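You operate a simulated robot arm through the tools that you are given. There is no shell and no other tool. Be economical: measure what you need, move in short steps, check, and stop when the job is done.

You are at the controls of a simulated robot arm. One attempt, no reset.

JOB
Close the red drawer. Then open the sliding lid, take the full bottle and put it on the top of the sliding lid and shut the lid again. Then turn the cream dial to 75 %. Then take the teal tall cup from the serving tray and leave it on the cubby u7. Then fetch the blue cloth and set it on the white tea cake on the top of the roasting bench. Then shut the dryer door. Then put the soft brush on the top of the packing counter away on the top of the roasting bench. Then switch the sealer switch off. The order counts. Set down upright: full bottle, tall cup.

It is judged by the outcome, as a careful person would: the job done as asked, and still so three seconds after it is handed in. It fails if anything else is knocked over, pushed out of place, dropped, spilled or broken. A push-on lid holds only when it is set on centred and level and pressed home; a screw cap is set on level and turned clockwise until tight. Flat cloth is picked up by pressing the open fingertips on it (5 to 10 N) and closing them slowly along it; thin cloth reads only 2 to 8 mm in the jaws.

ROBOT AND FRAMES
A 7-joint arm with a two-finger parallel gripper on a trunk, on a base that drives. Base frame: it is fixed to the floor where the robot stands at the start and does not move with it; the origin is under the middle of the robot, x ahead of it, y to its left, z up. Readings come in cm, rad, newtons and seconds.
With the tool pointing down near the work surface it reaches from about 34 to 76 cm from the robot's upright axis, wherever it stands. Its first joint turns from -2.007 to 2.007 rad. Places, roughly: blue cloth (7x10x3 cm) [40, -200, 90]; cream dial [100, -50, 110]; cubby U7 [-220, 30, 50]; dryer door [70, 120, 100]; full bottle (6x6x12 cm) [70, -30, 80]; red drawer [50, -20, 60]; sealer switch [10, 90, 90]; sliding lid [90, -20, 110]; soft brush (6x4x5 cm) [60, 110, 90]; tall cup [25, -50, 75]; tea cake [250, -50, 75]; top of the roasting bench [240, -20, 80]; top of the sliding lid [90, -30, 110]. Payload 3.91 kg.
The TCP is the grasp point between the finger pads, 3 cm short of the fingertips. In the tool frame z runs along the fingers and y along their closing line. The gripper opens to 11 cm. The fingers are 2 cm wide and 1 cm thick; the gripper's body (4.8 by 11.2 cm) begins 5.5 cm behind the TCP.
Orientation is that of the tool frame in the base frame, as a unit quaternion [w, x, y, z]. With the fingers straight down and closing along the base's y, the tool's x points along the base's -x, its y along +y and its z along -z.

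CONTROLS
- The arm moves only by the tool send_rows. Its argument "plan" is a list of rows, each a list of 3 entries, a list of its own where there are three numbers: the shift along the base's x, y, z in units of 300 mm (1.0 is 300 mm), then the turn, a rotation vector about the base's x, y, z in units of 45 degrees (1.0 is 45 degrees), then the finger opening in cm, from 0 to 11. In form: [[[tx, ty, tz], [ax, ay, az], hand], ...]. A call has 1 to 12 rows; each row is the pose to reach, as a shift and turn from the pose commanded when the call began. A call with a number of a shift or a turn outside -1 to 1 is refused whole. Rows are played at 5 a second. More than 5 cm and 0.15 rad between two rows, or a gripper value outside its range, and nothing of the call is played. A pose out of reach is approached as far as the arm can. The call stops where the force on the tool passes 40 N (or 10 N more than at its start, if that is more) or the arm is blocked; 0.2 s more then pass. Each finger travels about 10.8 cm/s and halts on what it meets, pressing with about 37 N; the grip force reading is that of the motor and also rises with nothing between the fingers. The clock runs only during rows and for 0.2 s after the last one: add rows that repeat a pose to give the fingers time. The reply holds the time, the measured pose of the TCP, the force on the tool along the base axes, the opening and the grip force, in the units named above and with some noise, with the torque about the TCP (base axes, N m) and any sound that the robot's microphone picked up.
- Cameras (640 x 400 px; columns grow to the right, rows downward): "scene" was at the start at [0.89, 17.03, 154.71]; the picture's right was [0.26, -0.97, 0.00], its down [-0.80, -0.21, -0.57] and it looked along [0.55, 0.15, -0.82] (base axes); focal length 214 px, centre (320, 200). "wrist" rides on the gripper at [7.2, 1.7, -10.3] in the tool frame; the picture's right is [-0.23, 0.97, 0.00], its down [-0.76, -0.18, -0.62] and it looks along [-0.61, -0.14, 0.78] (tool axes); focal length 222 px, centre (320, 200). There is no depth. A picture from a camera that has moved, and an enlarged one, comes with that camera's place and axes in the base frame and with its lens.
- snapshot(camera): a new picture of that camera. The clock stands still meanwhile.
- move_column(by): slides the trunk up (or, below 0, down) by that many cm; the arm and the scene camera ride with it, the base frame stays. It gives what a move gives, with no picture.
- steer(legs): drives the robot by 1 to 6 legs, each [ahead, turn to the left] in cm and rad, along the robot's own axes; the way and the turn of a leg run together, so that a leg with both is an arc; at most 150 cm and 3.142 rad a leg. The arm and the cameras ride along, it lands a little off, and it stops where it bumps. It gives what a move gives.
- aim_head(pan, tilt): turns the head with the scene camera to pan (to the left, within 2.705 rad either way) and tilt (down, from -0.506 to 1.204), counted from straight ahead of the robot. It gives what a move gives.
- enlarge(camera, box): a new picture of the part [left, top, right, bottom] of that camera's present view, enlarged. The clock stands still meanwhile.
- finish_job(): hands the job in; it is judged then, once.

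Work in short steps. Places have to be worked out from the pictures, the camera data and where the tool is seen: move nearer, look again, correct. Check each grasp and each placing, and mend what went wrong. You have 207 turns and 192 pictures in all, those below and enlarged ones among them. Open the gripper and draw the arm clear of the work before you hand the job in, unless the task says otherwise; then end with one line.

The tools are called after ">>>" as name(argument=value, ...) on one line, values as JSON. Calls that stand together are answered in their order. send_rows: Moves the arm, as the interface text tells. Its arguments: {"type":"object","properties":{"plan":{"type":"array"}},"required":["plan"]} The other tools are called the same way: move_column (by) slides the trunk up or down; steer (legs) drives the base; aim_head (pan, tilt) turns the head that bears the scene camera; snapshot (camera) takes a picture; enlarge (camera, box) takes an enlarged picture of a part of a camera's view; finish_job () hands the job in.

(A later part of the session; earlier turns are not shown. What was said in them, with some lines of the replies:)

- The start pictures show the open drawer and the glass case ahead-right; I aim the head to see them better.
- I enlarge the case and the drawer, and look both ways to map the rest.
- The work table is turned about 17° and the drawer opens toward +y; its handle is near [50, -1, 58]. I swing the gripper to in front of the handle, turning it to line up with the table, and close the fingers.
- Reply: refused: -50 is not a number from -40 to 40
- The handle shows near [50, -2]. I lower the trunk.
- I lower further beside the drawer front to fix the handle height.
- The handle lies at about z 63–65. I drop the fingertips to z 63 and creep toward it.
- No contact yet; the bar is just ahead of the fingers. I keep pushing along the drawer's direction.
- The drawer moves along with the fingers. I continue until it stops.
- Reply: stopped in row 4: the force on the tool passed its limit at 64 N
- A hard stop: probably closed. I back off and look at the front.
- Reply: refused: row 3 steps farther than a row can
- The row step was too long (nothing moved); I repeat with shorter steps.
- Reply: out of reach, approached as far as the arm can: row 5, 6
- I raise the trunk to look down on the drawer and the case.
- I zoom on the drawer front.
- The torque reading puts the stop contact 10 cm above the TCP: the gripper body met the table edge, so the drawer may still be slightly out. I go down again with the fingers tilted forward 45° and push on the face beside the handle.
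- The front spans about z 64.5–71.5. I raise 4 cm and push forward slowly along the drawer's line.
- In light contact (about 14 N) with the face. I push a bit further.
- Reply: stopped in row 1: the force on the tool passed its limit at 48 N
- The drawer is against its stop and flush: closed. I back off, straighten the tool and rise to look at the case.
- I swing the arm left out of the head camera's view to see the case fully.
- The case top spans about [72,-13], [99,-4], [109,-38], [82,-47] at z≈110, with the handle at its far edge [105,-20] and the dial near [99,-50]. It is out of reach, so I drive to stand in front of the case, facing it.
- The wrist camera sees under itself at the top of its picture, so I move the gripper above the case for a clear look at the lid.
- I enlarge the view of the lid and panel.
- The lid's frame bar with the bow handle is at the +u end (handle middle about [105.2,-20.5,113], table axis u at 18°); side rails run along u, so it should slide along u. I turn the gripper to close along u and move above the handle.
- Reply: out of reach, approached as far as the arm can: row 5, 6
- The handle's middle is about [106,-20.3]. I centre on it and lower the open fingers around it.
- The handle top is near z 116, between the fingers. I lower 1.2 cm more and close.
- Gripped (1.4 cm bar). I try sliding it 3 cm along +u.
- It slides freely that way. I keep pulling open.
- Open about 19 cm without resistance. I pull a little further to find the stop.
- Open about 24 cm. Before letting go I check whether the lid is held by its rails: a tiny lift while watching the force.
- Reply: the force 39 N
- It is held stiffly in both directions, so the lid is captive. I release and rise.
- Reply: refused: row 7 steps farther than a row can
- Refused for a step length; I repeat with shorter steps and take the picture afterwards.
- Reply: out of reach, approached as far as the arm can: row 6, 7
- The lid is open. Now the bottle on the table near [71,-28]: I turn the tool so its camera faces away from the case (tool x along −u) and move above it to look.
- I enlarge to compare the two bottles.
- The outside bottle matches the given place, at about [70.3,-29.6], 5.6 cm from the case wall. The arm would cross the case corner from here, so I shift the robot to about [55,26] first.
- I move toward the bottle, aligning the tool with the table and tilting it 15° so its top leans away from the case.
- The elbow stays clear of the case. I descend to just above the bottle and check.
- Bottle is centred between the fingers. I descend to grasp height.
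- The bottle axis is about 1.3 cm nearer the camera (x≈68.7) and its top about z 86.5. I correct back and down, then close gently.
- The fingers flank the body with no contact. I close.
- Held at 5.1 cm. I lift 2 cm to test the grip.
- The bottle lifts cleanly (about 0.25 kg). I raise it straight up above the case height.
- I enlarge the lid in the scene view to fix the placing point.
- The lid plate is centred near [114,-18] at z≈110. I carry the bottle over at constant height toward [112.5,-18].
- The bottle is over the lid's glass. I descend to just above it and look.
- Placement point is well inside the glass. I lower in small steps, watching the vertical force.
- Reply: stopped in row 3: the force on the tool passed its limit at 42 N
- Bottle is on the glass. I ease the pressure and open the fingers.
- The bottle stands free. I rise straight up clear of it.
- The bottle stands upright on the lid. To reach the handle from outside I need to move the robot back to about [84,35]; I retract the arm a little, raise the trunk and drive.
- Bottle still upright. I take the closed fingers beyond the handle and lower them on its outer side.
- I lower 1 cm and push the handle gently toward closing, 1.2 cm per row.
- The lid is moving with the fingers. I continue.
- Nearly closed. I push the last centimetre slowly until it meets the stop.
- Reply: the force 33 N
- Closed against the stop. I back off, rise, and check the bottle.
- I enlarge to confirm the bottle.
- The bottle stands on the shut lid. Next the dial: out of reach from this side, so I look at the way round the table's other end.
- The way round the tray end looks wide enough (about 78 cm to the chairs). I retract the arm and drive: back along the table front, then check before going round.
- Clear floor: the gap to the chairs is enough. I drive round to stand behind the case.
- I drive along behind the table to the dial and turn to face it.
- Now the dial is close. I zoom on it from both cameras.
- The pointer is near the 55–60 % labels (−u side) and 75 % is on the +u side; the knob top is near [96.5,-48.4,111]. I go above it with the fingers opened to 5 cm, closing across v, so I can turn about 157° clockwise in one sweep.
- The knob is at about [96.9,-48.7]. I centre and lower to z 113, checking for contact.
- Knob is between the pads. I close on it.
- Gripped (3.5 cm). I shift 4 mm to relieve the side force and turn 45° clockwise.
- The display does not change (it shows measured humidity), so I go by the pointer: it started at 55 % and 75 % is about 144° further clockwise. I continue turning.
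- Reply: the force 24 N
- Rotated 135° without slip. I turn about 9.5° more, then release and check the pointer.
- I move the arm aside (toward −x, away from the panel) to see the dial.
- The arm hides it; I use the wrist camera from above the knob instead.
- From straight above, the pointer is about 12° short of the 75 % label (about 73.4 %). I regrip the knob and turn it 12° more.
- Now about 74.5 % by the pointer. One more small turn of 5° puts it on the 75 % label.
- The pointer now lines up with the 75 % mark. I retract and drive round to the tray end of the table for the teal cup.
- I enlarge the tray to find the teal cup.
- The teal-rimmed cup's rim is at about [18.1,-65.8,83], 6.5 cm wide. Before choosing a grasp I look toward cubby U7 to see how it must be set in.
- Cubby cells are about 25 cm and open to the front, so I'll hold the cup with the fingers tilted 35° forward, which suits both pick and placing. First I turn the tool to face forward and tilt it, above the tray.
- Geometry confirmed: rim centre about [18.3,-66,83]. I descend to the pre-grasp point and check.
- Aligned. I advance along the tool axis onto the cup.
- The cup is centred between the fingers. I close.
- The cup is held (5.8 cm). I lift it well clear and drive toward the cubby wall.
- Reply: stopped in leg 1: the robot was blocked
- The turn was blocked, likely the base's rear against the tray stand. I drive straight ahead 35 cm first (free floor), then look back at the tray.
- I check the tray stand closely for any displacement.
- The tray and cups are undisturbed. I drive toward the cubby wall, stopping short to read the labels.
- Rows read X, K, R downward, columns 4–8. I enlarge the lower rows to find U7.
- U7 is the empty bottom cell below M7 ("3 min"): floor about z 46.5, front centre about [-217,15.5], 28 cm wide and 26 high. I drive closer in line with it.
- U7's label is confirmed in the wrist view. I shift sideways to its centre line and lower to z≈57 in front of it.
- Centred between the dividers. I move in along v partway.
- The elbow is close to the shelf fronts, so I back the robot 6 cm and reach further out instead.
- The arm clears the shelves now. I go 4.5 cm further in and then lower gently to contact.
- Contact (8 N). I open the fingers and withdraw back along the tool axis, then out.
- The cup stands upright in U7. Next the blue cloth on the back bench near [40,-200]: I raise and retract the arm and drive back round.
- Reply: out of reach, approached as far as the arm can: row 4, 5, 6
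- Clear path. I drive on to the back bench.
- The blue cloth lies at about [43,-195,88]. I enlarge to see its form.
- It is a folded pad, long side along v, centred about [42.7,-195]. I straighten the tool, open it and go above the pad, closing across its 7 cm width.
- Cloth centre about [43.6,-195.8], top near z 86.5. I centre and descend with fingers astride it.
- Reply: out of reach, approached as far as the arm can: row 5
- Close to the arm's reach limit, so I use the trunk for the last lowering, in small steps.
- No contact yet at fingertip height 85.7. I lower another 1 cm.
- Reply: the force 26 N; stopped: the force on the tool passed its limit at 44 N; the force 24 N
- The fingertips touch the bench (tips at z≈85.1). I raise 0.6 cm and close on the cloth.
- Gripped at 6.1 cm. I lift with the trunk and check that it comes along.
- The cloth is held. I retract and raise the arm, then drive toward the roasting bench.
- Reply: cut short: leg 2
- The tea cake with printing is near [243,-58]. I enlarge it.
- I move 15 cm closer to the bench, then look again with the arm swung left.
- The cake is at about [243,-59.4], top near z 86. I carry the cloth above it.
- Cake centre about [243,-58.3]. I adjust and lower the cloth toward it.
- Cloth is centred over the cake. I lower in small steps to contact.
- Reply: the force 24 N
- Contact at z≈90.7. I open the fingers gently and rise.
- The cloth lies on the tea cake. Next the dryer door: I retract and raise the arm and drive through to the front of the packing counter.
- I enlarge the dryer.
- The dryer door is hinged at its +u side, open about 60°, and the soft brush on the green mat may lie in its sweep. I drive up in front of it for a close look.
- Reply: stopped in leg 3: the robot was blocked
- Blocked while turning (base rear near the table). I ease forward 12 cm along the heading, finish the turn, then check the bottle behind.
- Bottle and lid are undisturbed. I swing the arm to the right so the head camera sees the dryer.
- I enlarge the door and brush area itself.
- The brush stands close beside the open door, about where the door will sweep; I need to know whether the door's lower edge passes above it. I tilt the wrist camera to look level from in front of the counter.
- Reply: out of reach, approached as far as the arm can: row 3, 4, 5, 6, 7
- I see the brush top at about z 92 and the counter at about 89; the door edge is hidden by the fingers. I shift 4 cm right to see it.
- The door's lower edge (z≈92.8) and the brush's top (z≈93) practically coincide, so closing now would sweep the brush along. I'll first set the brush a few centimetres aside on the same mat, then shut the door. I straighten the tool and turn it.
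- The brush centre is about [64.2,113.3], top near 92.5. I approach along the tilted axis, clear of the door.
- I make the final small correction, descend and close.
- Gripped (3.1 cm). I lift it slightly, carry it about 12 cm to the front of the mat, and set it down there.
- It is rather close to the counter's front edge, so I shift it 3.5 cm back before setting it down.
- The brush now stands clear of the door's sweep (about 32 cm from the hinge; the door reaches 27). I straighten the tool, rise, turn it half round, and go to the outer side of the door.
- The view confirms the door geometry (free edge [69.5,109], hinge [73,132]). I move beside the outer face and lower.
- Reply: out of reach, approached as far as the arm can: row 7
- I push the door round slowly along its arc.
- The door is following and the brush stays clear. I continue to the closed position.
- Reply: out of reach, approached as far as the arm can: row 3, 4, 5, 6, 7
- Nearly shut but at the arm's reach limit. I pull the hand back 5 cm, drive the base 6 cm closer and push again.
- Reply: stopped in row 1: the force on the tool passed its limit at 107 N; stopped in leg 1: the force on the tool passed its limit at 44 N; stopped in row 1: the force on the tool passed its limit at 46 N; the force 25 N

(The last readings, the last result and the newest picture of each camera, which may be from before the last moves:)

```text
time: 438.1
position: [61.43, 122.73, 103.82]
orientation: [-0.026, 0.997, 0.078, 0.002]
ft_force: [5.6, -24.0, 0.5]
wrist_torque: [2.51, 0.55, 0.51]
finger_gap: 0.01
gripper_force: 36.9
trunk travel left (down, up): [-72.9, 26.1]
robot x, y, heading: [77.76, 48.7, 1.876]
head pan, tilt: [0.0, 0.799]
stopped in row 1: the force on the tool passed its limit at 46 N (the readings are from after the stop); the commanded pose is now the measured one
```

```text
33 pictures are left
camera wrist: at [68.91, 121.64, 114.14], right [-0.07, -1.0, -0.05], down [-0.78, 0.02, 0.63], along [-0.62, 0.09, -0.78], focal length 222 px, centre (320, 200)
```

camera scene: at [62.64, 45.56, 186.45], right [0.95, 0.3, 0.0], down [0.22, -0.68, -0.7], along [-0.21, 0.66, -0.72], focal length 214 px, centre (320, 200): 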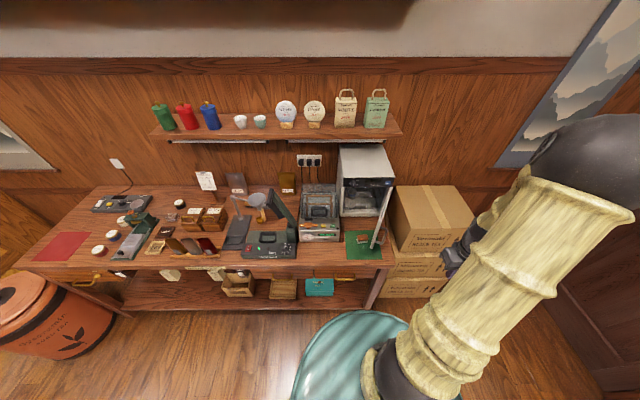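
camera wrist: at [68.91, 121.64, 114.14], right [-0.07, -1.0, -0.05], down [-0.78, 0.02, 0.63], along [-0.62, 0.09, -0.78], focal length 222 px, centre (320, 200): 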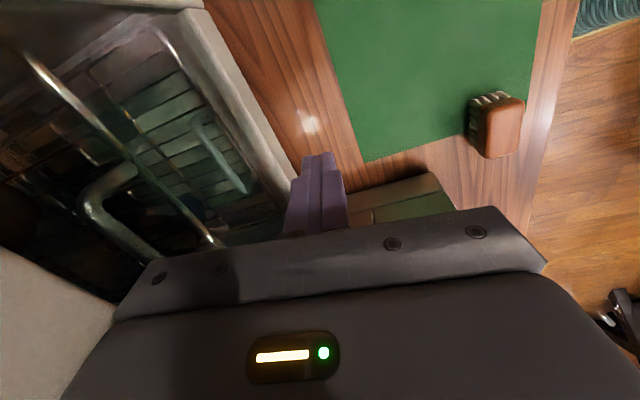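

The push now meets firm resistance; the door may be fully shut. I back off gently to check.

>>> send_rows(plan=[[[0.01, -0.03, 0], [0, 0, 0], 0], [[0.03, -0.08, 0], [0, 0, 0], 0], [[0.05, -0.16, 0.02], [0, 0, 0], 0], [[0.09, -0.28, 0.05], [0, 0, 0], 0], [[0.13, -0.4, 0.1], [0, 0, 0], 0], [[0.2, -0.5, 0.2], [0, 0, 0], 0]])

>>> send_rows(plan=[[[0.12, -0.04, 0.08], [0, 0, 0], 0], [[0.25, -0.08, 0.12], [0, 0, 0], 0], [[0.4, -0.1, 0.12], [0, 0, 0], 0], [[0.55, -0.1, 0.12], [0, 0, 0], 0], [[0.7, -0.1, 0.12], [0, 0, 0], 0]])

>>> snapshot(camera="scene")

>>> enlarge(camera="scene", box=[310, 110, 420, 250])

```text
time: 439.5
position: [67.4, 107.84, 109.63]
orientation: [-0.028, 0.997, 0.078, 0.003]
ft_force: [0.4, -0.4, -0.6]
wrist_torque: [0.0, 0.01, 0.0]
finger_gap: 0.01
gripper_force: 36.8
trunk travel left (down, up): [-72.9, 26.1]
robot x, y, heading: [77.9, 48.94, 1.879]
head pan, tilt: [0.0, 0.799]
```

```text
time: 440.7
position: [88.5, 105.05, 113.19]
orientation: [-0.027, 0.997, 0.078, 0.001]
ft_force: [0.3, 0.5, 0.3]
wrist_torque: [0.0, 0.05, -0.02]
finger_gap: 0.01
gripper_force: 36.9
trunk travel left (down, up): [-72.9, 26.1]
robot x, y, heading: [77.29, 48.61, 1.883]
head pan, tilt: [0.0, 0.799]
```

```text
32 pictures are left
camera scene: at [62.62, 45.98, 161.46], right [0.95, 0.3, 0.0], down [0.22, -0.68, -0.7], along [-0.21, 0.66, -0.72], focal length 214 px, centre (320, 200)
```

scene: 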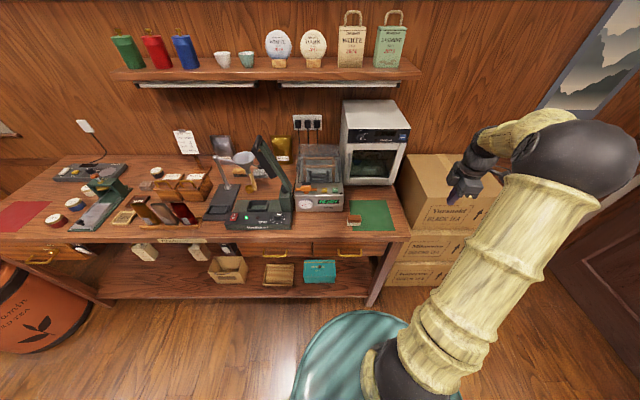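

```text
2.86 times, centred on (365, 180) of scene
camera zoom: at [62.62, 45.98, 161.46], right [0.95, 0.3, 0.0], down [0.22, -0.68, -0.7], along [-0.21, 0.66, -0.72], focal length 613 px, centre (191, 257)
```

zoom: 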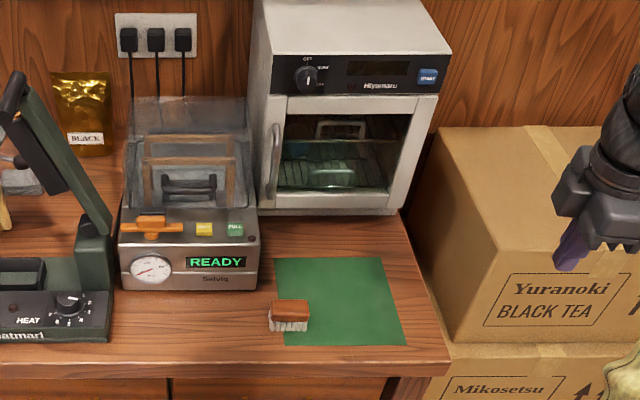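

The dryer door is shut. Now the brush at about [57.8,105.5]: I go above it, aligned across v.

>>> send_rows(plan=[[[-0.15, 0, 0.02], [0, 0, 0.05], 2], [[-0.3, 0, 0.02], [0, 0, 0.1], 4], [[-0.45, 0.0, 0.02], [0, 0, 0.15], 6.5], [[-0.6, 0.0, 0.02], [0, 0, 0.2], 6.5], [[-0.75, 0.01, 0.02], [0, 0, 0.2], 6.5], [[-0.9, 0.015, 0.02], [0, 0, 0.2], 6.5], [[-1.0, 0.015, 0.02], [0, 0, 0.2], 6.5]])

>>> send_rows(plan=[[[-0.022, 0, -0.14], [0, 0, 0], 6.5], [[-0.022, 0, -0.28], [0, 0, 0], 6.5], [[-0.022, 0, -0.42], [0, 0, 0], 6.5]])

>>> snapshot(camera="wrist")

```text
time: 442.3
position: [58.21, 105.6, 113.72]
orientation: [-0.027, 0.987, 0.156, 0.0]
ft_force: [0.5, 0.3, 0.9]
wrist_torque: [0.01, -0.01, 0.01]
finger_gap: 6.47
gripper_force: 0.1
trunk travel left (down, up): [-72.9, 26.1]
robot x, y, heading: [77.73, 48.88, 1.878]
head pan, tilt: [0.0, 0.799]
```

```text
time: 443.1
position: [57.74, 105.56, 101.11]
orientation: [-0.028, 0.987, 0.155, -0.001]
ft_force: [0.6, 1.6, 1.0]
wrist_torque: [-0.01, -0.06, 0.0]
finger_gap: 6.5
gripper_force: 0.0
trunk travel left (down, up): [-72.9, 26.1]
robot x, y, heading: [77.56, 48.51, 1.877]
head pan, tilt: [0.0, 0.799]
```

```text
30 pictures are left
camera wrist: at [65.23, 105.68, 111.4], right [0.08, -0.99, -0.06], down [-0.77, -0.1, 0.63], along [-0.63, -0.01, -0.78], focal length 222 px, centre (320, 200)
```

wrist: 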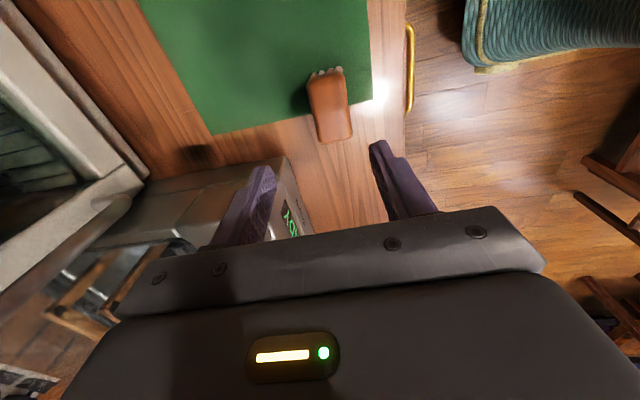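

The brush centre is at about [60,105.5]. I shift 2.2 cm, descend and grip.

>>> send_rows(plan=[[[0.073, 0, -0.05], [0, 0, 0], 6.5], [[0.073, 0, -0.17], [0, 0, 0], 6.5], [[0.073, 0, -0.28], [0, 0, 0], 6.5], [[0.073, 0, -0.28], [0, 0, 0], 4.5], [[0.073, 0, -0.28], [0, 0, 0], 2.5], [[0.073, 0, -0.28], [0, 0, 0], 1.5], [[0.073, 0, -0.28], [0, 0, 0], 1.5]])

>>> send_rows(plan=[[[0, 0, 0.1], [0, 0, 0], 1.5], [[0, 0, 0.24], [0, 0, 0], 1.5], [[0, -0.05, 0.38], [0, 0, 0], 1.5], [[0, -0.15, 0.5], [0, 0, 0], 1.5], [[0.05, -0.28, 0.58], [0, 0, 0], 1.5]])

>>> snapshot(camera="wrist")

```text
time: 444.7
position: [59.83, 105.53, 92.85]
orientation: [-0.027, 0.988, 0.155, 0.001]
ft_force: [0.2, -0.6, 0.9]
wrist_torque: [-0.02, 0.0, -0.01]
finger_gap: 3.08
gripper_force: 37.2
trunk travel left (down, up): [-72.9, 26.1]
robot x, y, heading: [77.45, 48.82, 1.873]
head pan, tilt: [0.0, 0.799]
```

```text
time: 445.9
position: [61.44, 97.0, 110.34]
orientation: [-0.028, 0.987, 0.156, 0.0]
ft_force: [0.6, -0.1, -1.4]
wrist_torque: [0.03, -0.04, -0.01]
finger_gap: 3.06
gripper_force: 37.0
trunk travel left (down, up): [-72.9, 26.1]
robot x, y, heading: [77.32, 48.34, 1.88]
head pan, tilt: [0.0, 0.799]
```

```text
29 pictures are left
camera wrist: at [68.95, 97.01, 120.69], right [0.08, -0.99, -0.06], down [-0.77, -0.1, 0.63], along [-0.63, -0.01, -0.78], focal length 222 px, centre (320, 200)
```

wrist: 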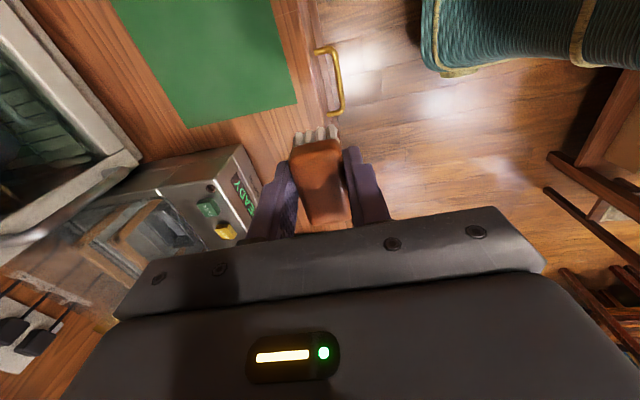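

The brush is held. I raise the trunk and drive to the left part of the roasting bench, where there is free space near [204,32].

>>> move_column(by=22)

>>> steer(legs=[[0, -1.566], [60, 0], [0, -1.571], [40, 0]])

>>> aim_head(pan=1.35, tilt=0.75)

>>> snapshot(camera="scene")

```text
time: 448.2
position: [61.33, 97.08, 132.34]
orientation: [-0.027, 0.987, 0.155, 0.0]
ft_force: [-0.5, 0.0, -0.8]
wrist_torque: [-0.01, 0.02, 0.0]
finger_gap: 3.07
gripper_force: 37.0
trunk travel left (down, up): [-94.9, 4.1]
robot x, y, heading: [77.98, 49.13, 1.88]
head pan, tilt: [0.0, 0.799]
```

```text
time: 465.7
position: [161.16, -21.43, 132.2]
orientation: [0.0, -0.145, 0.989, -0.027]
ft_force: [-0.1, 0.4, 1.2]
wrist_torque: [0.01, 0.02, 0.02]
finger_gap: 3.08
gripper_force: 36.9
trunk travel left (down, up): [-94.9, 4.1]
robot x, y, heading: [145.48, 27.43, -1.283]
head pan, tilt: [0.0, 0.799]
```

```text
time: 467.2
position: [161.1, -21.27, 132.35]
orientation: [0.0, -0.145, 0.989, -0.028]
ft_force: [-0.4, 0.2, -0.6]
wrist_torque: [-0.01, 0.0, 0.05]
finger_gap: 3.08
gripper_force: 36.8
trunk travel left (down, up): [-94.9, 4.1]
robot x, y, heading: [145.75, 27.42, -1.281]
head pan, tilt: [1.349, 0.75]
```

```text
28 pictures are left
camera scene: at [166.96, 38.01, 183.85], right [0.07, -1.0, 0.0], down [-0.68, -0.04, -0.73], along [0.73, 0.05, -0.68], focal length 214 px, centre (320, 200)
```

scene: 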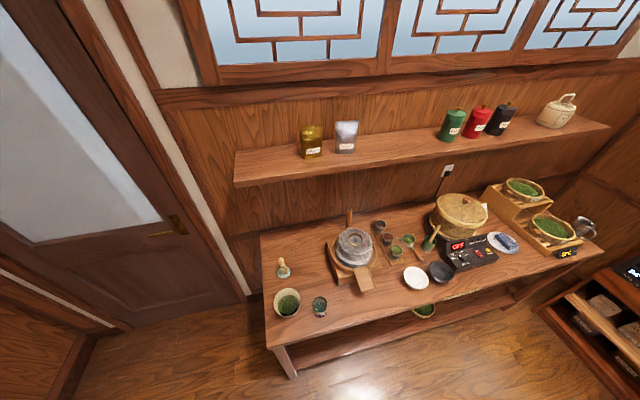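

Free spot at about [206,31.5] between the small cup and the grinder tray. I carry the brush there.

>>> send_rows(plan=[[[0.094, 0.11, 0], [0, 0, 0], 1.5], [[0.188, 0.22, 0], [0, 0, 0], 1.5], [[0.281, 0.33, 0], [0, 0, 0], 1.5], [[0.375, 0.44, 0], [0, 0, 0], 1.5], [[0.469, 0.55, 0], [0, 0, 0], 1.5], [[0.563, 0.66, 0], [0, 0, 0], 1.5], [[0.656, 0.77, 0], [0, 0, 0], 1.5], [[0.75, 0.88, 0], [0, 0, 0], 1.5]])

>>> send_rows(plan=[[[0.094, 0.11, 0], [0, 0, 0], 1.5], [[0.188, 0.22, 0], [0, 0, 0], 1.5], [[0.281, 0.33, 0], [0, 0, 0], 1.5], [[0.375, 0.44, 0], [0, 0, 0], 1.5], [[0.469, 0.55, 0], [0, 0, 0], 1.5], [[0.563, 0.66, 0], [0, 0, 0], 1.5], [[0.656, 0.77, 0], [0, 0, 0], 1.5], [[0.75, 0.88, 0], [0, 0, 0], 1.5], [[0.75, 0.88, -0.15], [0, 0, 0], 1.5], [[0.75, 0.88, -0.3], [0, 0, 0], 1.5], [[0.75, 0.88, -0.45], [0, 0, 0], 1.5], [[0.75, 0.88, -0.6], [0, 0, 0], 1.5]])

>>> snapshot(camera="wrist")

>>> snapshot(camera="scene")

```text
time: 469.0
position: [183.79, 5.39, 132.2]
orientation: [-0.001, -0.145, 0.989, -0.028]
ft_force: [-0.2, -0.4, -0.8]
wrist_torque: [-0.01, 0.02, 0.02]
finger_gap: 3.08
gripper_force: 37.4
trunk travel left (down, up): [-94.9, 4.1]
robot x, y, heading: [145.91, 27.37, -1.282]
head pan, tilt: [1.349, 0.75]
```

```text
time: 471.6
position: [206.31, 31.59, 114.28]
orientation: [-0.001, -0.145, 0.989, -0.028]
ft_force: [0.8, 0.7, -0.7]
wrist_torque: [-0.02, 0.03, 0.01]
finger_gap: 3.07
gripper_force: 37.2
trunk travel left (down, up): [-94.9, 4.1]
robot x, y, heading: [145.99, 27.43, -1.282]
head pan, tilt: [1.349, 0.75]
```

```text
27 pictures are left
camera wrist: at [198.84, 31.78, 124.68], right [-0.06, 1.0, -0.06], down [0.78, 0.08, 0.63], along [0.63, 0.0, -0.78], focal length 222 px, centre (320, 200)
```

wrist: 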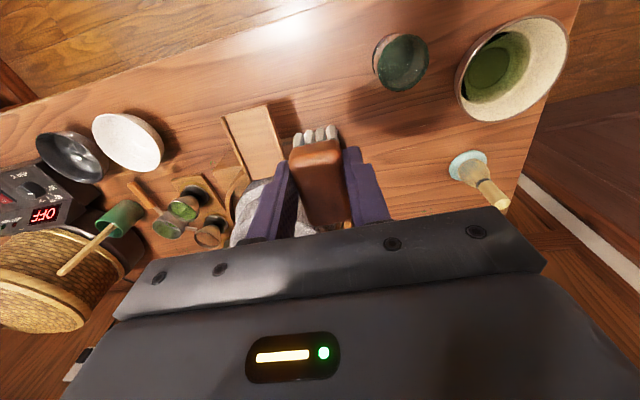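

```text
26 pictures are left
camera scene: at [167.13, 38.1, 183.83], right [0.07, -1.0, 0.0], down [-0.68, -0.05, -0.73], along [0.73, 0.05, -0.68], focal length 214 px, centre (320, 200)
```

scene: 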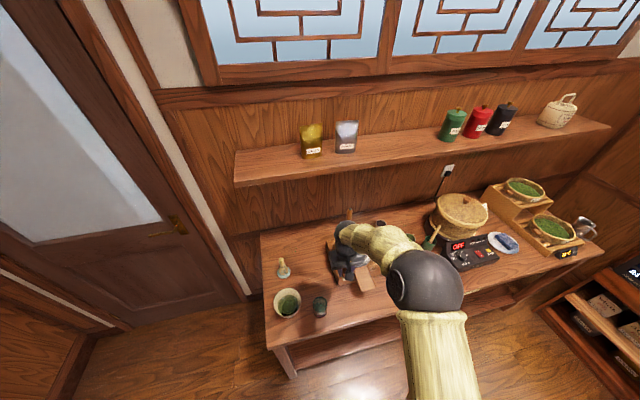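

The landing spot is clear. I lower the brush.

>>> send_rows(plan=[[[0, 0, -0.15], [0, 0, 0], 1.5], [[0, 0, -0.3], [0, 0, 0], 1.5], [[0, 0, -0.45], [0, 0, 0], 1.5], [[0, 0, -0.6], [0, 0, 0], 1.5], [[0, 0, -0.74], [0, 0, 0], 1.5]])

>>> send_rows(plan=[[[0, 0, -0.02], [0, 0, 0], 1.5], [[0, 0, -0.04], [0, 0, 0], 1.5], [[0, 0, -0.06], [0, 0, 0], 1.5]])

>>> snapshot(camera="wrist")

```text
time: 472.8
position: [205.99, 31.52, 92.05]
orientation: [0.0, -0.145, 0.989, -0.028]
ft_force: [0.4, 0.1, -0.4]
wrist_torque: [0.01, 0.03, 0.03]
finger_gap: 3.1
gripper_force: 37.2
trunk travel left (down, up): [-94.9, 4.1]
robot x, y, heading: [145.71, 27.39, -1.281]
head pan, tilt: [1.349, 0.75]
```

```text
time: 473.6
position: [206.11, 31.6, 90.19]
orientation: [0.0, -0.145, 0.989, -0.027]
ft_force: [0.6, -0.7, -0.4]
wrist_torque: [0.04, 0.04, -0.01]
finger_gap: 3.06
gripper_force: 36.9
trunk travel left (down, up): [-94.9, 4.1]
robot x, y, heading: [145.94, 27.6, -1.28]
head pan, tilt: [1.349, 0.75]
```

```text
25 pictures are left
camera wrist: at [198.67, 31.69, 100.6], right [-0.06, 1.0, -0.06], down [0.78, 0.08, 0.63], along [0.63, 0.0, -0.78], focal length 222 px, centre (320, 200)
```

wrist: 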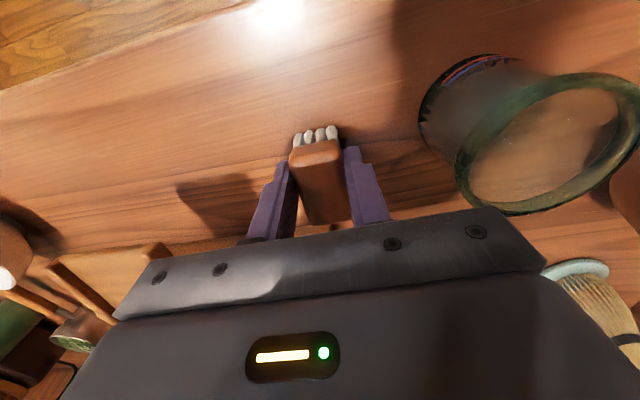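

Nearly down; I continue in small steps to contact.

>>> send_rows(plan=[[[0, 0, -0.012], [0, 0, 0], 1.5], [[0, 0, -0.024], [0, 0, 0], 1.5], [[0, 0, -0.036], [0, 0, 0], 1.5]])

```text
time: 474.4
position: [206.09, 31.57, 89.75]
orientation: [0.004, -0.145, 0.989, -0.027]
ft_force: [-4.3, -1.8, 37.4]
wrist_torque: [0.31, 0.58, 0.01]
finger_gap: 3.06
gripper_force: 36.6
trunk travel left (down, up): [-94.9, 4.1]
robot x, y, heading: [145.74, 27.86, -1.282]
head pan, tilt: [1.349, 0.75]
```

Contact. I ease up, open the fingers, and rise clear.

>>> send_rows(plan=[[[0, 0, 0.022], [0, 0, 0], 1.5], [[0, 0, 0.022], [0, 0, 0], 3.5], [[0, 0, 0.022], [0, 0, 0], 5], [[0, 0, 0.022], [0, 0, 0], 5], [[0, 0, 0.14], [0, 0, 0], 5], [[0, 0, 0.28], [0, 0, 0], 5], [[0, 0, 0.42], [0, 0, 0], 5], [[0, 0, 0.56], [0, 0, 0], 5], [[0, 0, 0.7], [0, 0, 0], 5], [[0, 0, 0.84], [0, 0, 0], 5], [[-0.1, -0.1, 0.9], [0, 0, 0], 3], [[-0.2, -0.2, 0.95], [0, 0, 0], 0]])

>>> snapshot(camera="wrist")

```text
time: 477.0
position: [199.99, 25.39, 117.7]
orientation: [0.0, -0.145, 0.989, -0.028]
ft_force: [-0.2, -0.6, 0.9]
wrist_torque: [0.04, -0.02, 0.0]
finger_gap: 0.01
gripper_force: 36.7
trunk travel left (down, up): [-94.9, 4.1]
robot x, y, heading: [145.83, 27.63, -1.28]
head pan, tilt: [1.349, 0.75]
```

```text
24 pictures are left
camera wrist: at [192.57, 25.58, 127.98], right [-0.06, 1.0, -0.05], down [0.78, 0.08, 0.63], along [0.63, 0.0, -0.78], focal length 222 px, centre (320, 200)
```

wrist: 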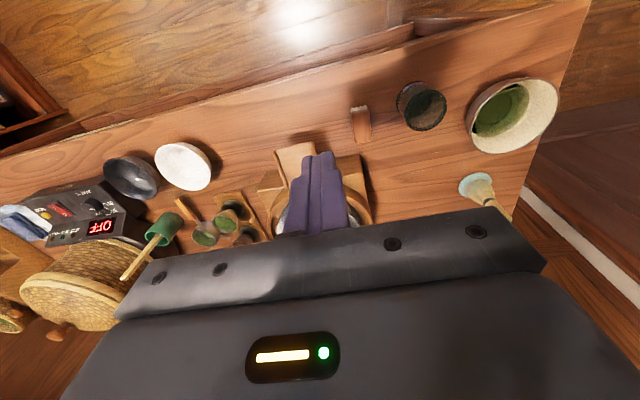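

The brush stands on the roasting bench. Last, the sealer switch on the packing counter near [10,90]. I bring the arm back in front, and drive back there.

>>> send_rows(plan=[[[-0.09, -0.11, 0.05], [0, 0, 0], 0], [[-0.18, -0.22, 0.1], [0, 0, 0], 0], [[-0.27, -0.33, 0.15], [0, 0, 0], 0], [[-0.36, -0.44, 0.2], [0, 0, 0], 0], [[-0.45, -0.55, 0.25], [0, 0, 0], 0], [[-0.54, -0.66, 0.3], [0, 0, 0], 0], [[-0.63, -0.77, 0.3], [0, 0, 0], 0], [[-0.72, -0.88, 0.3], [0, 0, 0], 0], [[-0.82, -0.98, 0.3], [0, 0, 0], 0]])

>>> send_rows(plan=[[[-0.1, -0.1, 0], [0, 0, 0], 0], [[-0.2, -0.2, 0], [0, 0, 0], 0], [[-0.32, -0.3, 0], [0, 0, 0], 0], [[-0.42, -0.4, 0], [0, 0, 0], 0]])

>>> steer(legs=[[-40, 0], [0, 1.595], [-110, 0], [0, 1.571]])

>>> aim_head(pan=0.1, tilt=0.8)

>>> snapshot(camera="scene")

```text
time: 479.0
position: [175.44, -3.99, 126.68]
orientation: [0.0, -0.146, 0.989, -0.027]
ft_force: [-0.5, -0.4, -0.7]
wrist_torque: [0.03, -0.02, -0.01]
finger_gap: 0.0
gripper_force: 37.5
trunk travel left (down, up): [-94.9, 4.1]
robot x, y, heading: [145.3, 27.46, -1.282]
head pan, tilt: [1.349, 0.75]
```

```text
time: 480.0
position: [162.88, -16.03, 126.72]
orientation: [0.002, -0.146, 0.989, -0.027]
ft_force: [0.0, 1.1, 0.0]
wrist_torque: [0.01, -0.03, 0.03]
finger_gap: 0.0
gripper_force: 36.5
trunk travel left (down, up): [-94.9, 4.1]
robot x, y, heading: [145.7, 27.52, -1.281]
head pan, tilt: [1.349, 0.75]
```

```text
time: 500.1
position: [11.23, 73.34, 126.62]
orientation: [-0.027, 0.987, 0.161, 0.0]
ft_force: [0.1, 0.3, 0.7]
wrist_torque: [0.0, 0.01, -0.01]
finger_gap: 0.0
gripper_force: 36.3
trunk travel left (down, up): [-94.9, 4.1]
robot x, y, heading: [29.63, 30.51, 1.89]
head pan, tilt: [1.349, 0.75]
```

```text
time: 501.6
position: [11.12, 73.22, 126.62]
orientation: [-0.027, 0.987, 0.16, 0.0]
ft_force: [0.0, 0.6, 0.6]
wrist_torque: [0.01, 0.0, -0.02]
finger_gap: 0.0
gripper_force: 36.8
trunk travel left (down, up): [-94.9, 4.1]
robot x, y, heading: [29.54, 30.77, 1.888]
head pan, tilt: [0.099, 0.799]
```

```text
23 pictures are left
camera scene: at [13.58, 27.27, 183.45], right [0.91, 0.41, 0.0], down [0.29, -0.66, -0.7], along [-0.28, 0.64, -0.72], focal length 214 px, centre (320, 200)
```

scene: 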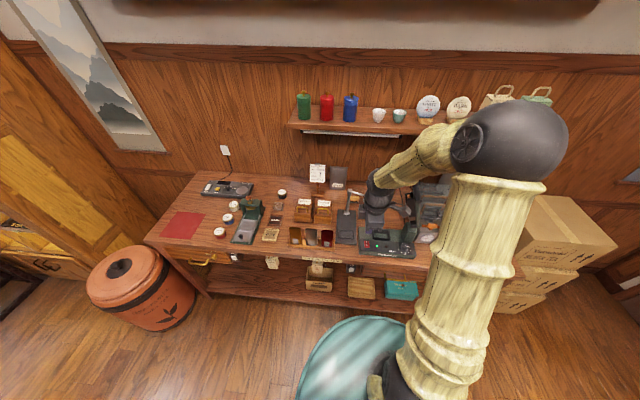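

I enlarge the machines on the counter.

>>> enlarge(camera="scene", box=[330, 190, 450, 270])

>>> enlarge(camera="scene", box=[170, 170, 340, 270])

```text
5.00 times, centred on (390, 230) of scene
camera zoom: at [13.58, 27.27, 183.45], right [0.91, 0.41, 0.0], down [0.29, -0.66, -0.7], along [-0.28, 0.64, -0.72], focal length 1072 px, centre (-30, 50)
```

zoom: 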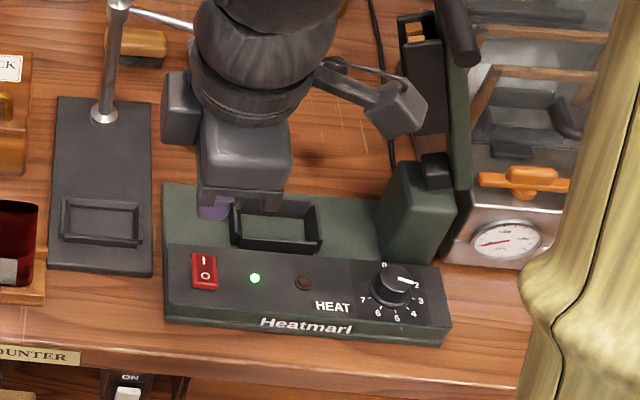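

```text
3.76 times, centred on (255, 220) of scene
camera zoom: at [13.58, 27.27, 183.45], right [0.91, 0.41, 0.0], down [0.29, -0.66, -0.7], along [-0.28, 0.64, -0.72], focal length 807 px, centre (565, 125)
```

zoom: 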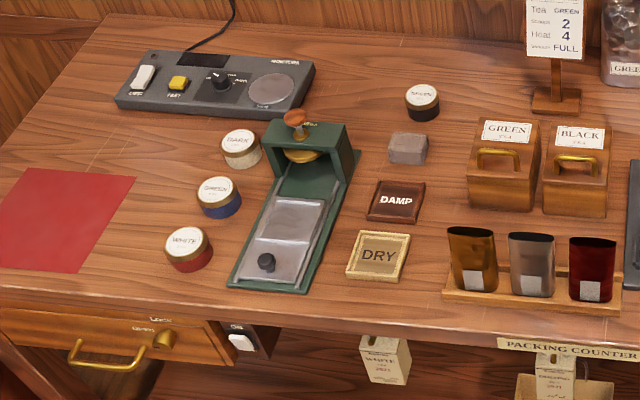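

The sealer is the "Heatmari" unit: red rocker at about [11.6,89], lit and on, with its O end nearest me. I move the closed fingers above the O end.

>>> send_rows(plan=[[[0.005, 0.14, 0], [0, 0, 0], 0], [[0.01, 0.28, 0], [0, 0, 0], 0], [[0.015, 0.42, -0.05], [0, 0, 0], 0], [[0.017, 0.5, -0.18], [0, 0, 0], 0], [[0.017, 0.5, -0.32], [0, 0, 0], 0], [[0.017, 0.5, -0.46], [0, 0, 0], 0], [[0.017, 0.5, -0.6], [0, 0, 0], 0]])

>>> snapshot(camera="wrist")

>>> enlarge(camera="scene", box=[330, 190, 450, 270])

```text
time: 503.2
position: [11.72, 88.45, 108.54]
orientation: [-0.027, 0.987, 0.16, 0.0]
ft_force: [0.1, -0.4, -0.4]
wrist_torque: [-0.01, 0.02, 0.03]
finger_gap: 0.0
gripper_force: 36.7
trunk travel left (down, up): [-94.9, 4.1]
robot x, y, heading: [29.36, 30.42, 1.889]
head pan, tilt: [0.099, 0.799]
```

```text
20 pictures are left
camera wrist: at [19.2, 88.56, 118.98], right [0.09, -0.99, -0.06], down [-0.77, -0.11, 0.63], along [-0.63, -0.01, -0.78], focal length 222 px, centre (320, 200)
```

wrist: 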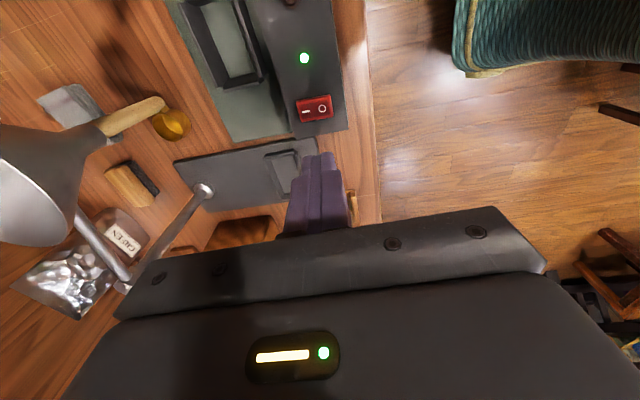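

```text
5.00 times, centred on (390, 230) of scene
camera zoom: at [13.55, 27.39, 183.45], right [0.91, 0.41, 0.0], down [0.29, -0.66, -0.7], along [-0.28, 0.64, -0.72], focal length 1072 px, centre (-30, 50)
```

zoom: 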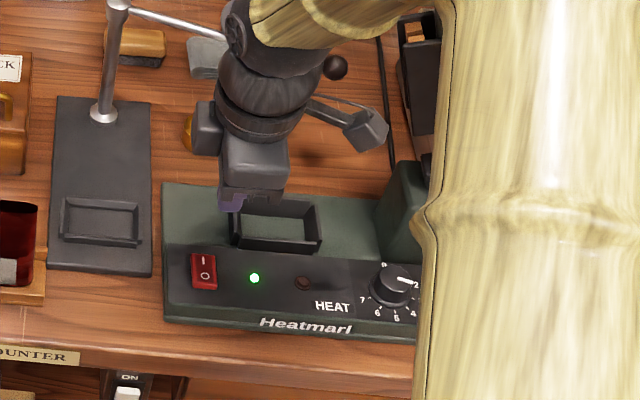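

The O end is at [11.6,89]; the fingers are placed about right. I lower to just above and press gently.

>>> send_rows(plan=[[[0, 0, -0.12], [0, 0, 0], 0], [[0, 0, -0.24], [0, 0, 0], 0], [[0, 0, -0.36], [0, 0, 0], 0]])

>>> send_rows(plan=[[[0, 0, -0.015], [0, 0, 0], 0], [[0, 0, -0.03], [0, 0, 0], 0], [[0, 0, -0.045], [0, 0, 0], 0]])

>>> snapshot(camera="wrist")

```text
time: 504.0
position: [11.49, 88.49, 97.87]
orientation: [-0.027, 0.987, 0.16, 0.0]
ft_force: [-0.4, 0.4, -0.2]
wrist_torque: [0.0, -0.01, -0.03]
finger_gap: 0.0
gripper_force: 36.8
trunk travel left (down, up): [-94.9, 4.1]
robot x, y, heading: [29.36, 30.5, 1.886]
head pan, tilt: [0.099, 0.799]
```

```text
time: 504.8
position: [11.81, 88.39, 96.55]
orientation: [-0.028, 0.987, 0.16, 0.0]
ft_force: [-0.4, 0.6, -0.4]
wrist_torque: [0.0, -0.04, 0.02]
finger_gap: 0.02
gripper_force: 37.1
trunk travel left (down, up): [-94.9, 4.1]
robot x, y, heading: [29.6, 30.54, 1.888]
head pan, tilt: [0.099, 0.799]
```

```text
18 pictures are left
camera wrist: at [19.2, 88.5, 106.86], right [0.09, -0.99, -0.06], down [-0.77, -0.11, 0.63], along [-0.63, -0.01, -0.78], focal length 222 px, centre (320, 200)
```

wrist: 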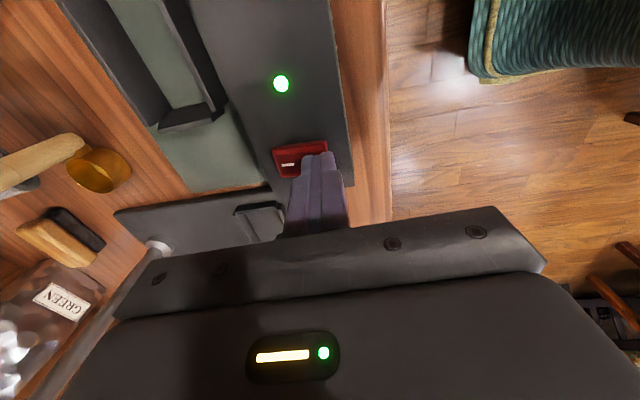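

The fingertips are right over the O half. I continue down until the press registers.

>>> send_rows(plan=[[[0, 0, -0.015], [0, 0, 0], 0], [[0, 0, -0.03], [0, 0, 0], 0], [[0, 0, -0.045], [0, 0, 0], 0], [[0, 0, -0.06], [0, 0, 0], 0]])

>>> snapshot(camera="wrist")

```text
time: 505.6
position: [11.62, 88.2, 95.82]
orientation: [-0.032, 0.987, 0.16, -0.001]
ft_force: [4.8, -15.9, 25.5]
wrist_torque: [-0.2, 0.04, 0.02]
finger_gap: 0.0
gripper_force: 37.2
trunk travel left (down, up): [-94.9, 4.1]
robot x, y, heading: [29.34, 30.99, 1.893]
head pan, tilt: [0.099, 0.799]
stopped in row 4: the force on the tool passed its limit at 45 N (the readings are from after the stop); the commanded pose is now the measured one
```

```text
17 pictures are left
camera wrist: at [19.22, 88.33, 106.18], right [0.09, -0.99, -0.06], down [-0.77, -0.11, 0.63], along [-0.63, -0.01, -0.78], focal length 222 px, centre (320, 200)
```

wrist: 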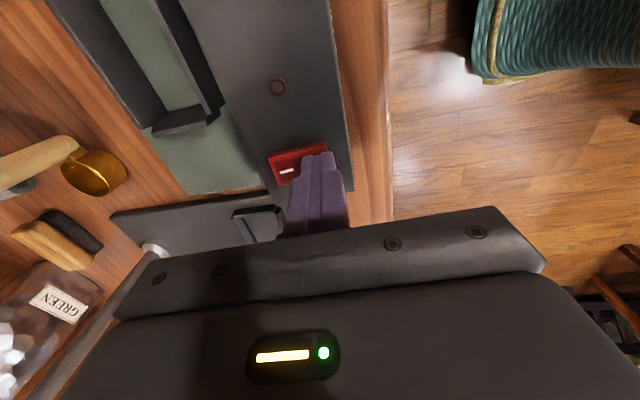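

The green LED has gone out: the sealer is off. I lift straight up and draw the arm clear with the fingers open.

>>> send_rows(plan=[[[0, -0.005, 0.05], [0, 0, 0], 0], [[0, -0.01, 0.18], [0, 0, 0], 0], [[0, -0.02, 0.32], [0, 0, 0], 0], [[0, -0.1, 0.46], [0, 0, 0], 3], [[0, -0.24, 0.56], [0, 0, 0], 6], [[0, -0.38, 0.66], [0, 0, 0], 8], [[0, -0.52, 0.7], [0, 0, 0], 8]])

>>> snapshot(camera="scene")

>>> aim_head(pan=-2.6, tilt=0.55)

>>> snapshot(camera="scene")

```text
refused: row 5 steps farther than a row can; nothing moved
```

```text
16 pictures are left
camera scene: at [13.77, 26.71, 183.49], right [0.91, 0.41, 0.0], down [0.29, -0.65, -0.7], along [-0.28, 0.64, -0.71], focal length 214 px, centre (320, 200)
```

scene: 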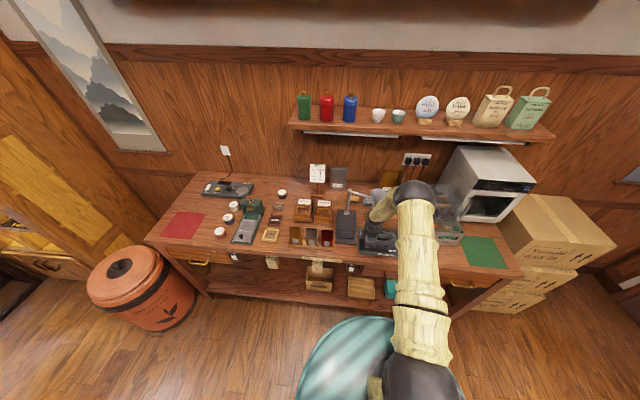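

```text
time: 508.0
position: [11.65, 88.34, 95.89]
orientation: [-0.033, 0.986, 0.16, -0.001]
ft_force: [3.6, -10.2, 40.8]
wrist_torque: [0.11, 0.14, 0.01]
finger_gap: 0.0
gripper_force: 36.9
trunk travel left (down, up): [-94.9, 4.1]
robot x, y, heading: [29.56, 30.6, 1.892]
head pan, tilt: [-2.601, 0.55]
```

```text
15 pictures are left
camera scene: at [23.89, 13.33, 185.54], right [-0.65, -0.76, 0.0], down [-0.4, 0.34, -0.85], along [0.65, -0.55, -0.53], focal length 214 px, centre (320, 200)
```

scene: 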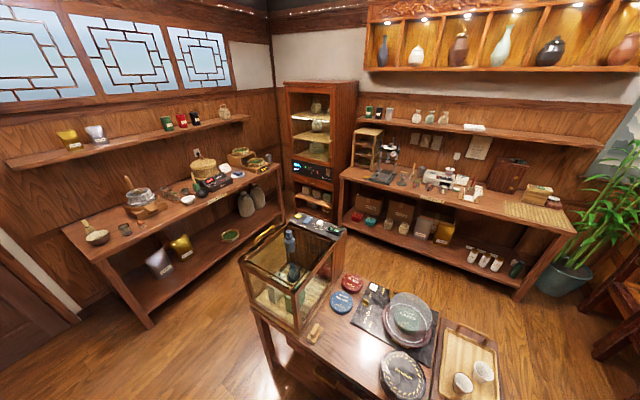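

All is in place in the overview (bottle on the shut lid, cups on the tray). I repeat the withdrawal with shorter steps.

>>> send_rows(plan=[[[0, -0.005, 0.05], [0, 0, 0], 0], [[0, -0.01, 0.18], [0, 0, 0], 0], [[0, -0.02, 0.32], [0, 0, 0], 0], [[0, -0.07, 0.44], [0, 0, 0], 3], [[0, -0.17, 0.54], [0, 0, 0], 6], [[0, -0.28, 0.63], [0, 0, 0], 8], [[0, -0.4, 0.7], [0, 0, 0], 8], [[0, -0.5, 0.75], [0, 0, 0], 8]])

>>> aim_head(pan=0.0, tilt=0.8)

>>> enlarge(camera="scene", box=[300, 130, 560, 290])

```text
time: 509.8
position: [11.42, 73.31, 118.09]
orientation: [-0.033, 0.987, 0.16, 0.0]
ft_force: [-0.3, 0.7, 0.6]
wrist_torque: [-0.04, 0.01, 0.02]
finger_gap: 8.01
gripper_force: 0.1
trunk travel left (down, up): [-94.9, 4.1]
robot x, y, heading: [29.8, 30.14, 1.894]
head pan, tilt: [-2.601, 0.55]
```

```text
time: 512.2
position: [11.39, 73.49, 117.97]
orientation: [-0.031, 0.987, 0.159, 0.0]
ft_force: [0.1, -0.3, -0.5]
wrist_torque: [0.0, 0.01, 0.03]
finger_gap: 7.99
gripper_force: 0.0
trunk travel left (down, up): [-94.9, 4.1]
robot x, y, heading: [29.35, 30.59, 1.885]
head pan, tilt: [0.0, 0.799]
```

```text
2.46 times, centred on (430, 210) of scene
camera zoom: at [14.35, 27.56, 183.45], right [0.95, 0.31, 0.0], down [0.22, -0.68, -0.7], along [-0.22, 0.66, -0.72], focal length 528 px, centre (49, 175)
```

zoom: 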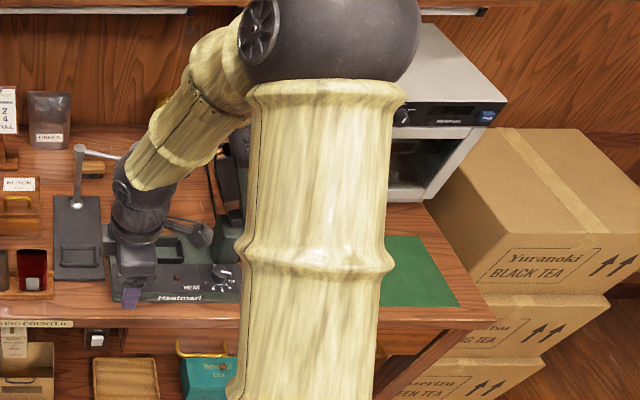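

One last look at the switch after release.

>>> enlarge(camera="wrist", box=[120, 20, 360, 180])

```text
2.50 times, centred on (240, 100) of wrist
camera zoom: at [19.02, 73.67, 128.38], right [0.09, -0.99, -0.06], down [-0.77, -0.11, 0.63], along [-0.63, -0.01, -0.78], focal length 555 px, centre (520, 450)
```

zoom: 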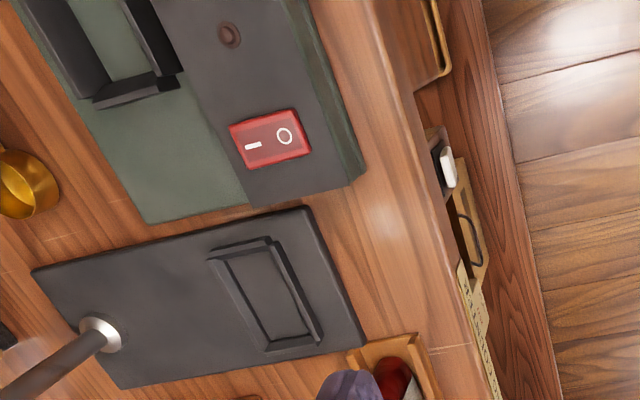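

The sealer's light stays off and the arm is clear; I hand the job in.

>>> finish_job()

```text
The job is handed in.
```

I did all eight steps in the order asked and handed the job in. One thing differed: I moved the soft brush about 10 cm along the packing counter before shutting the dryer door, because it stood in the door's sweep.
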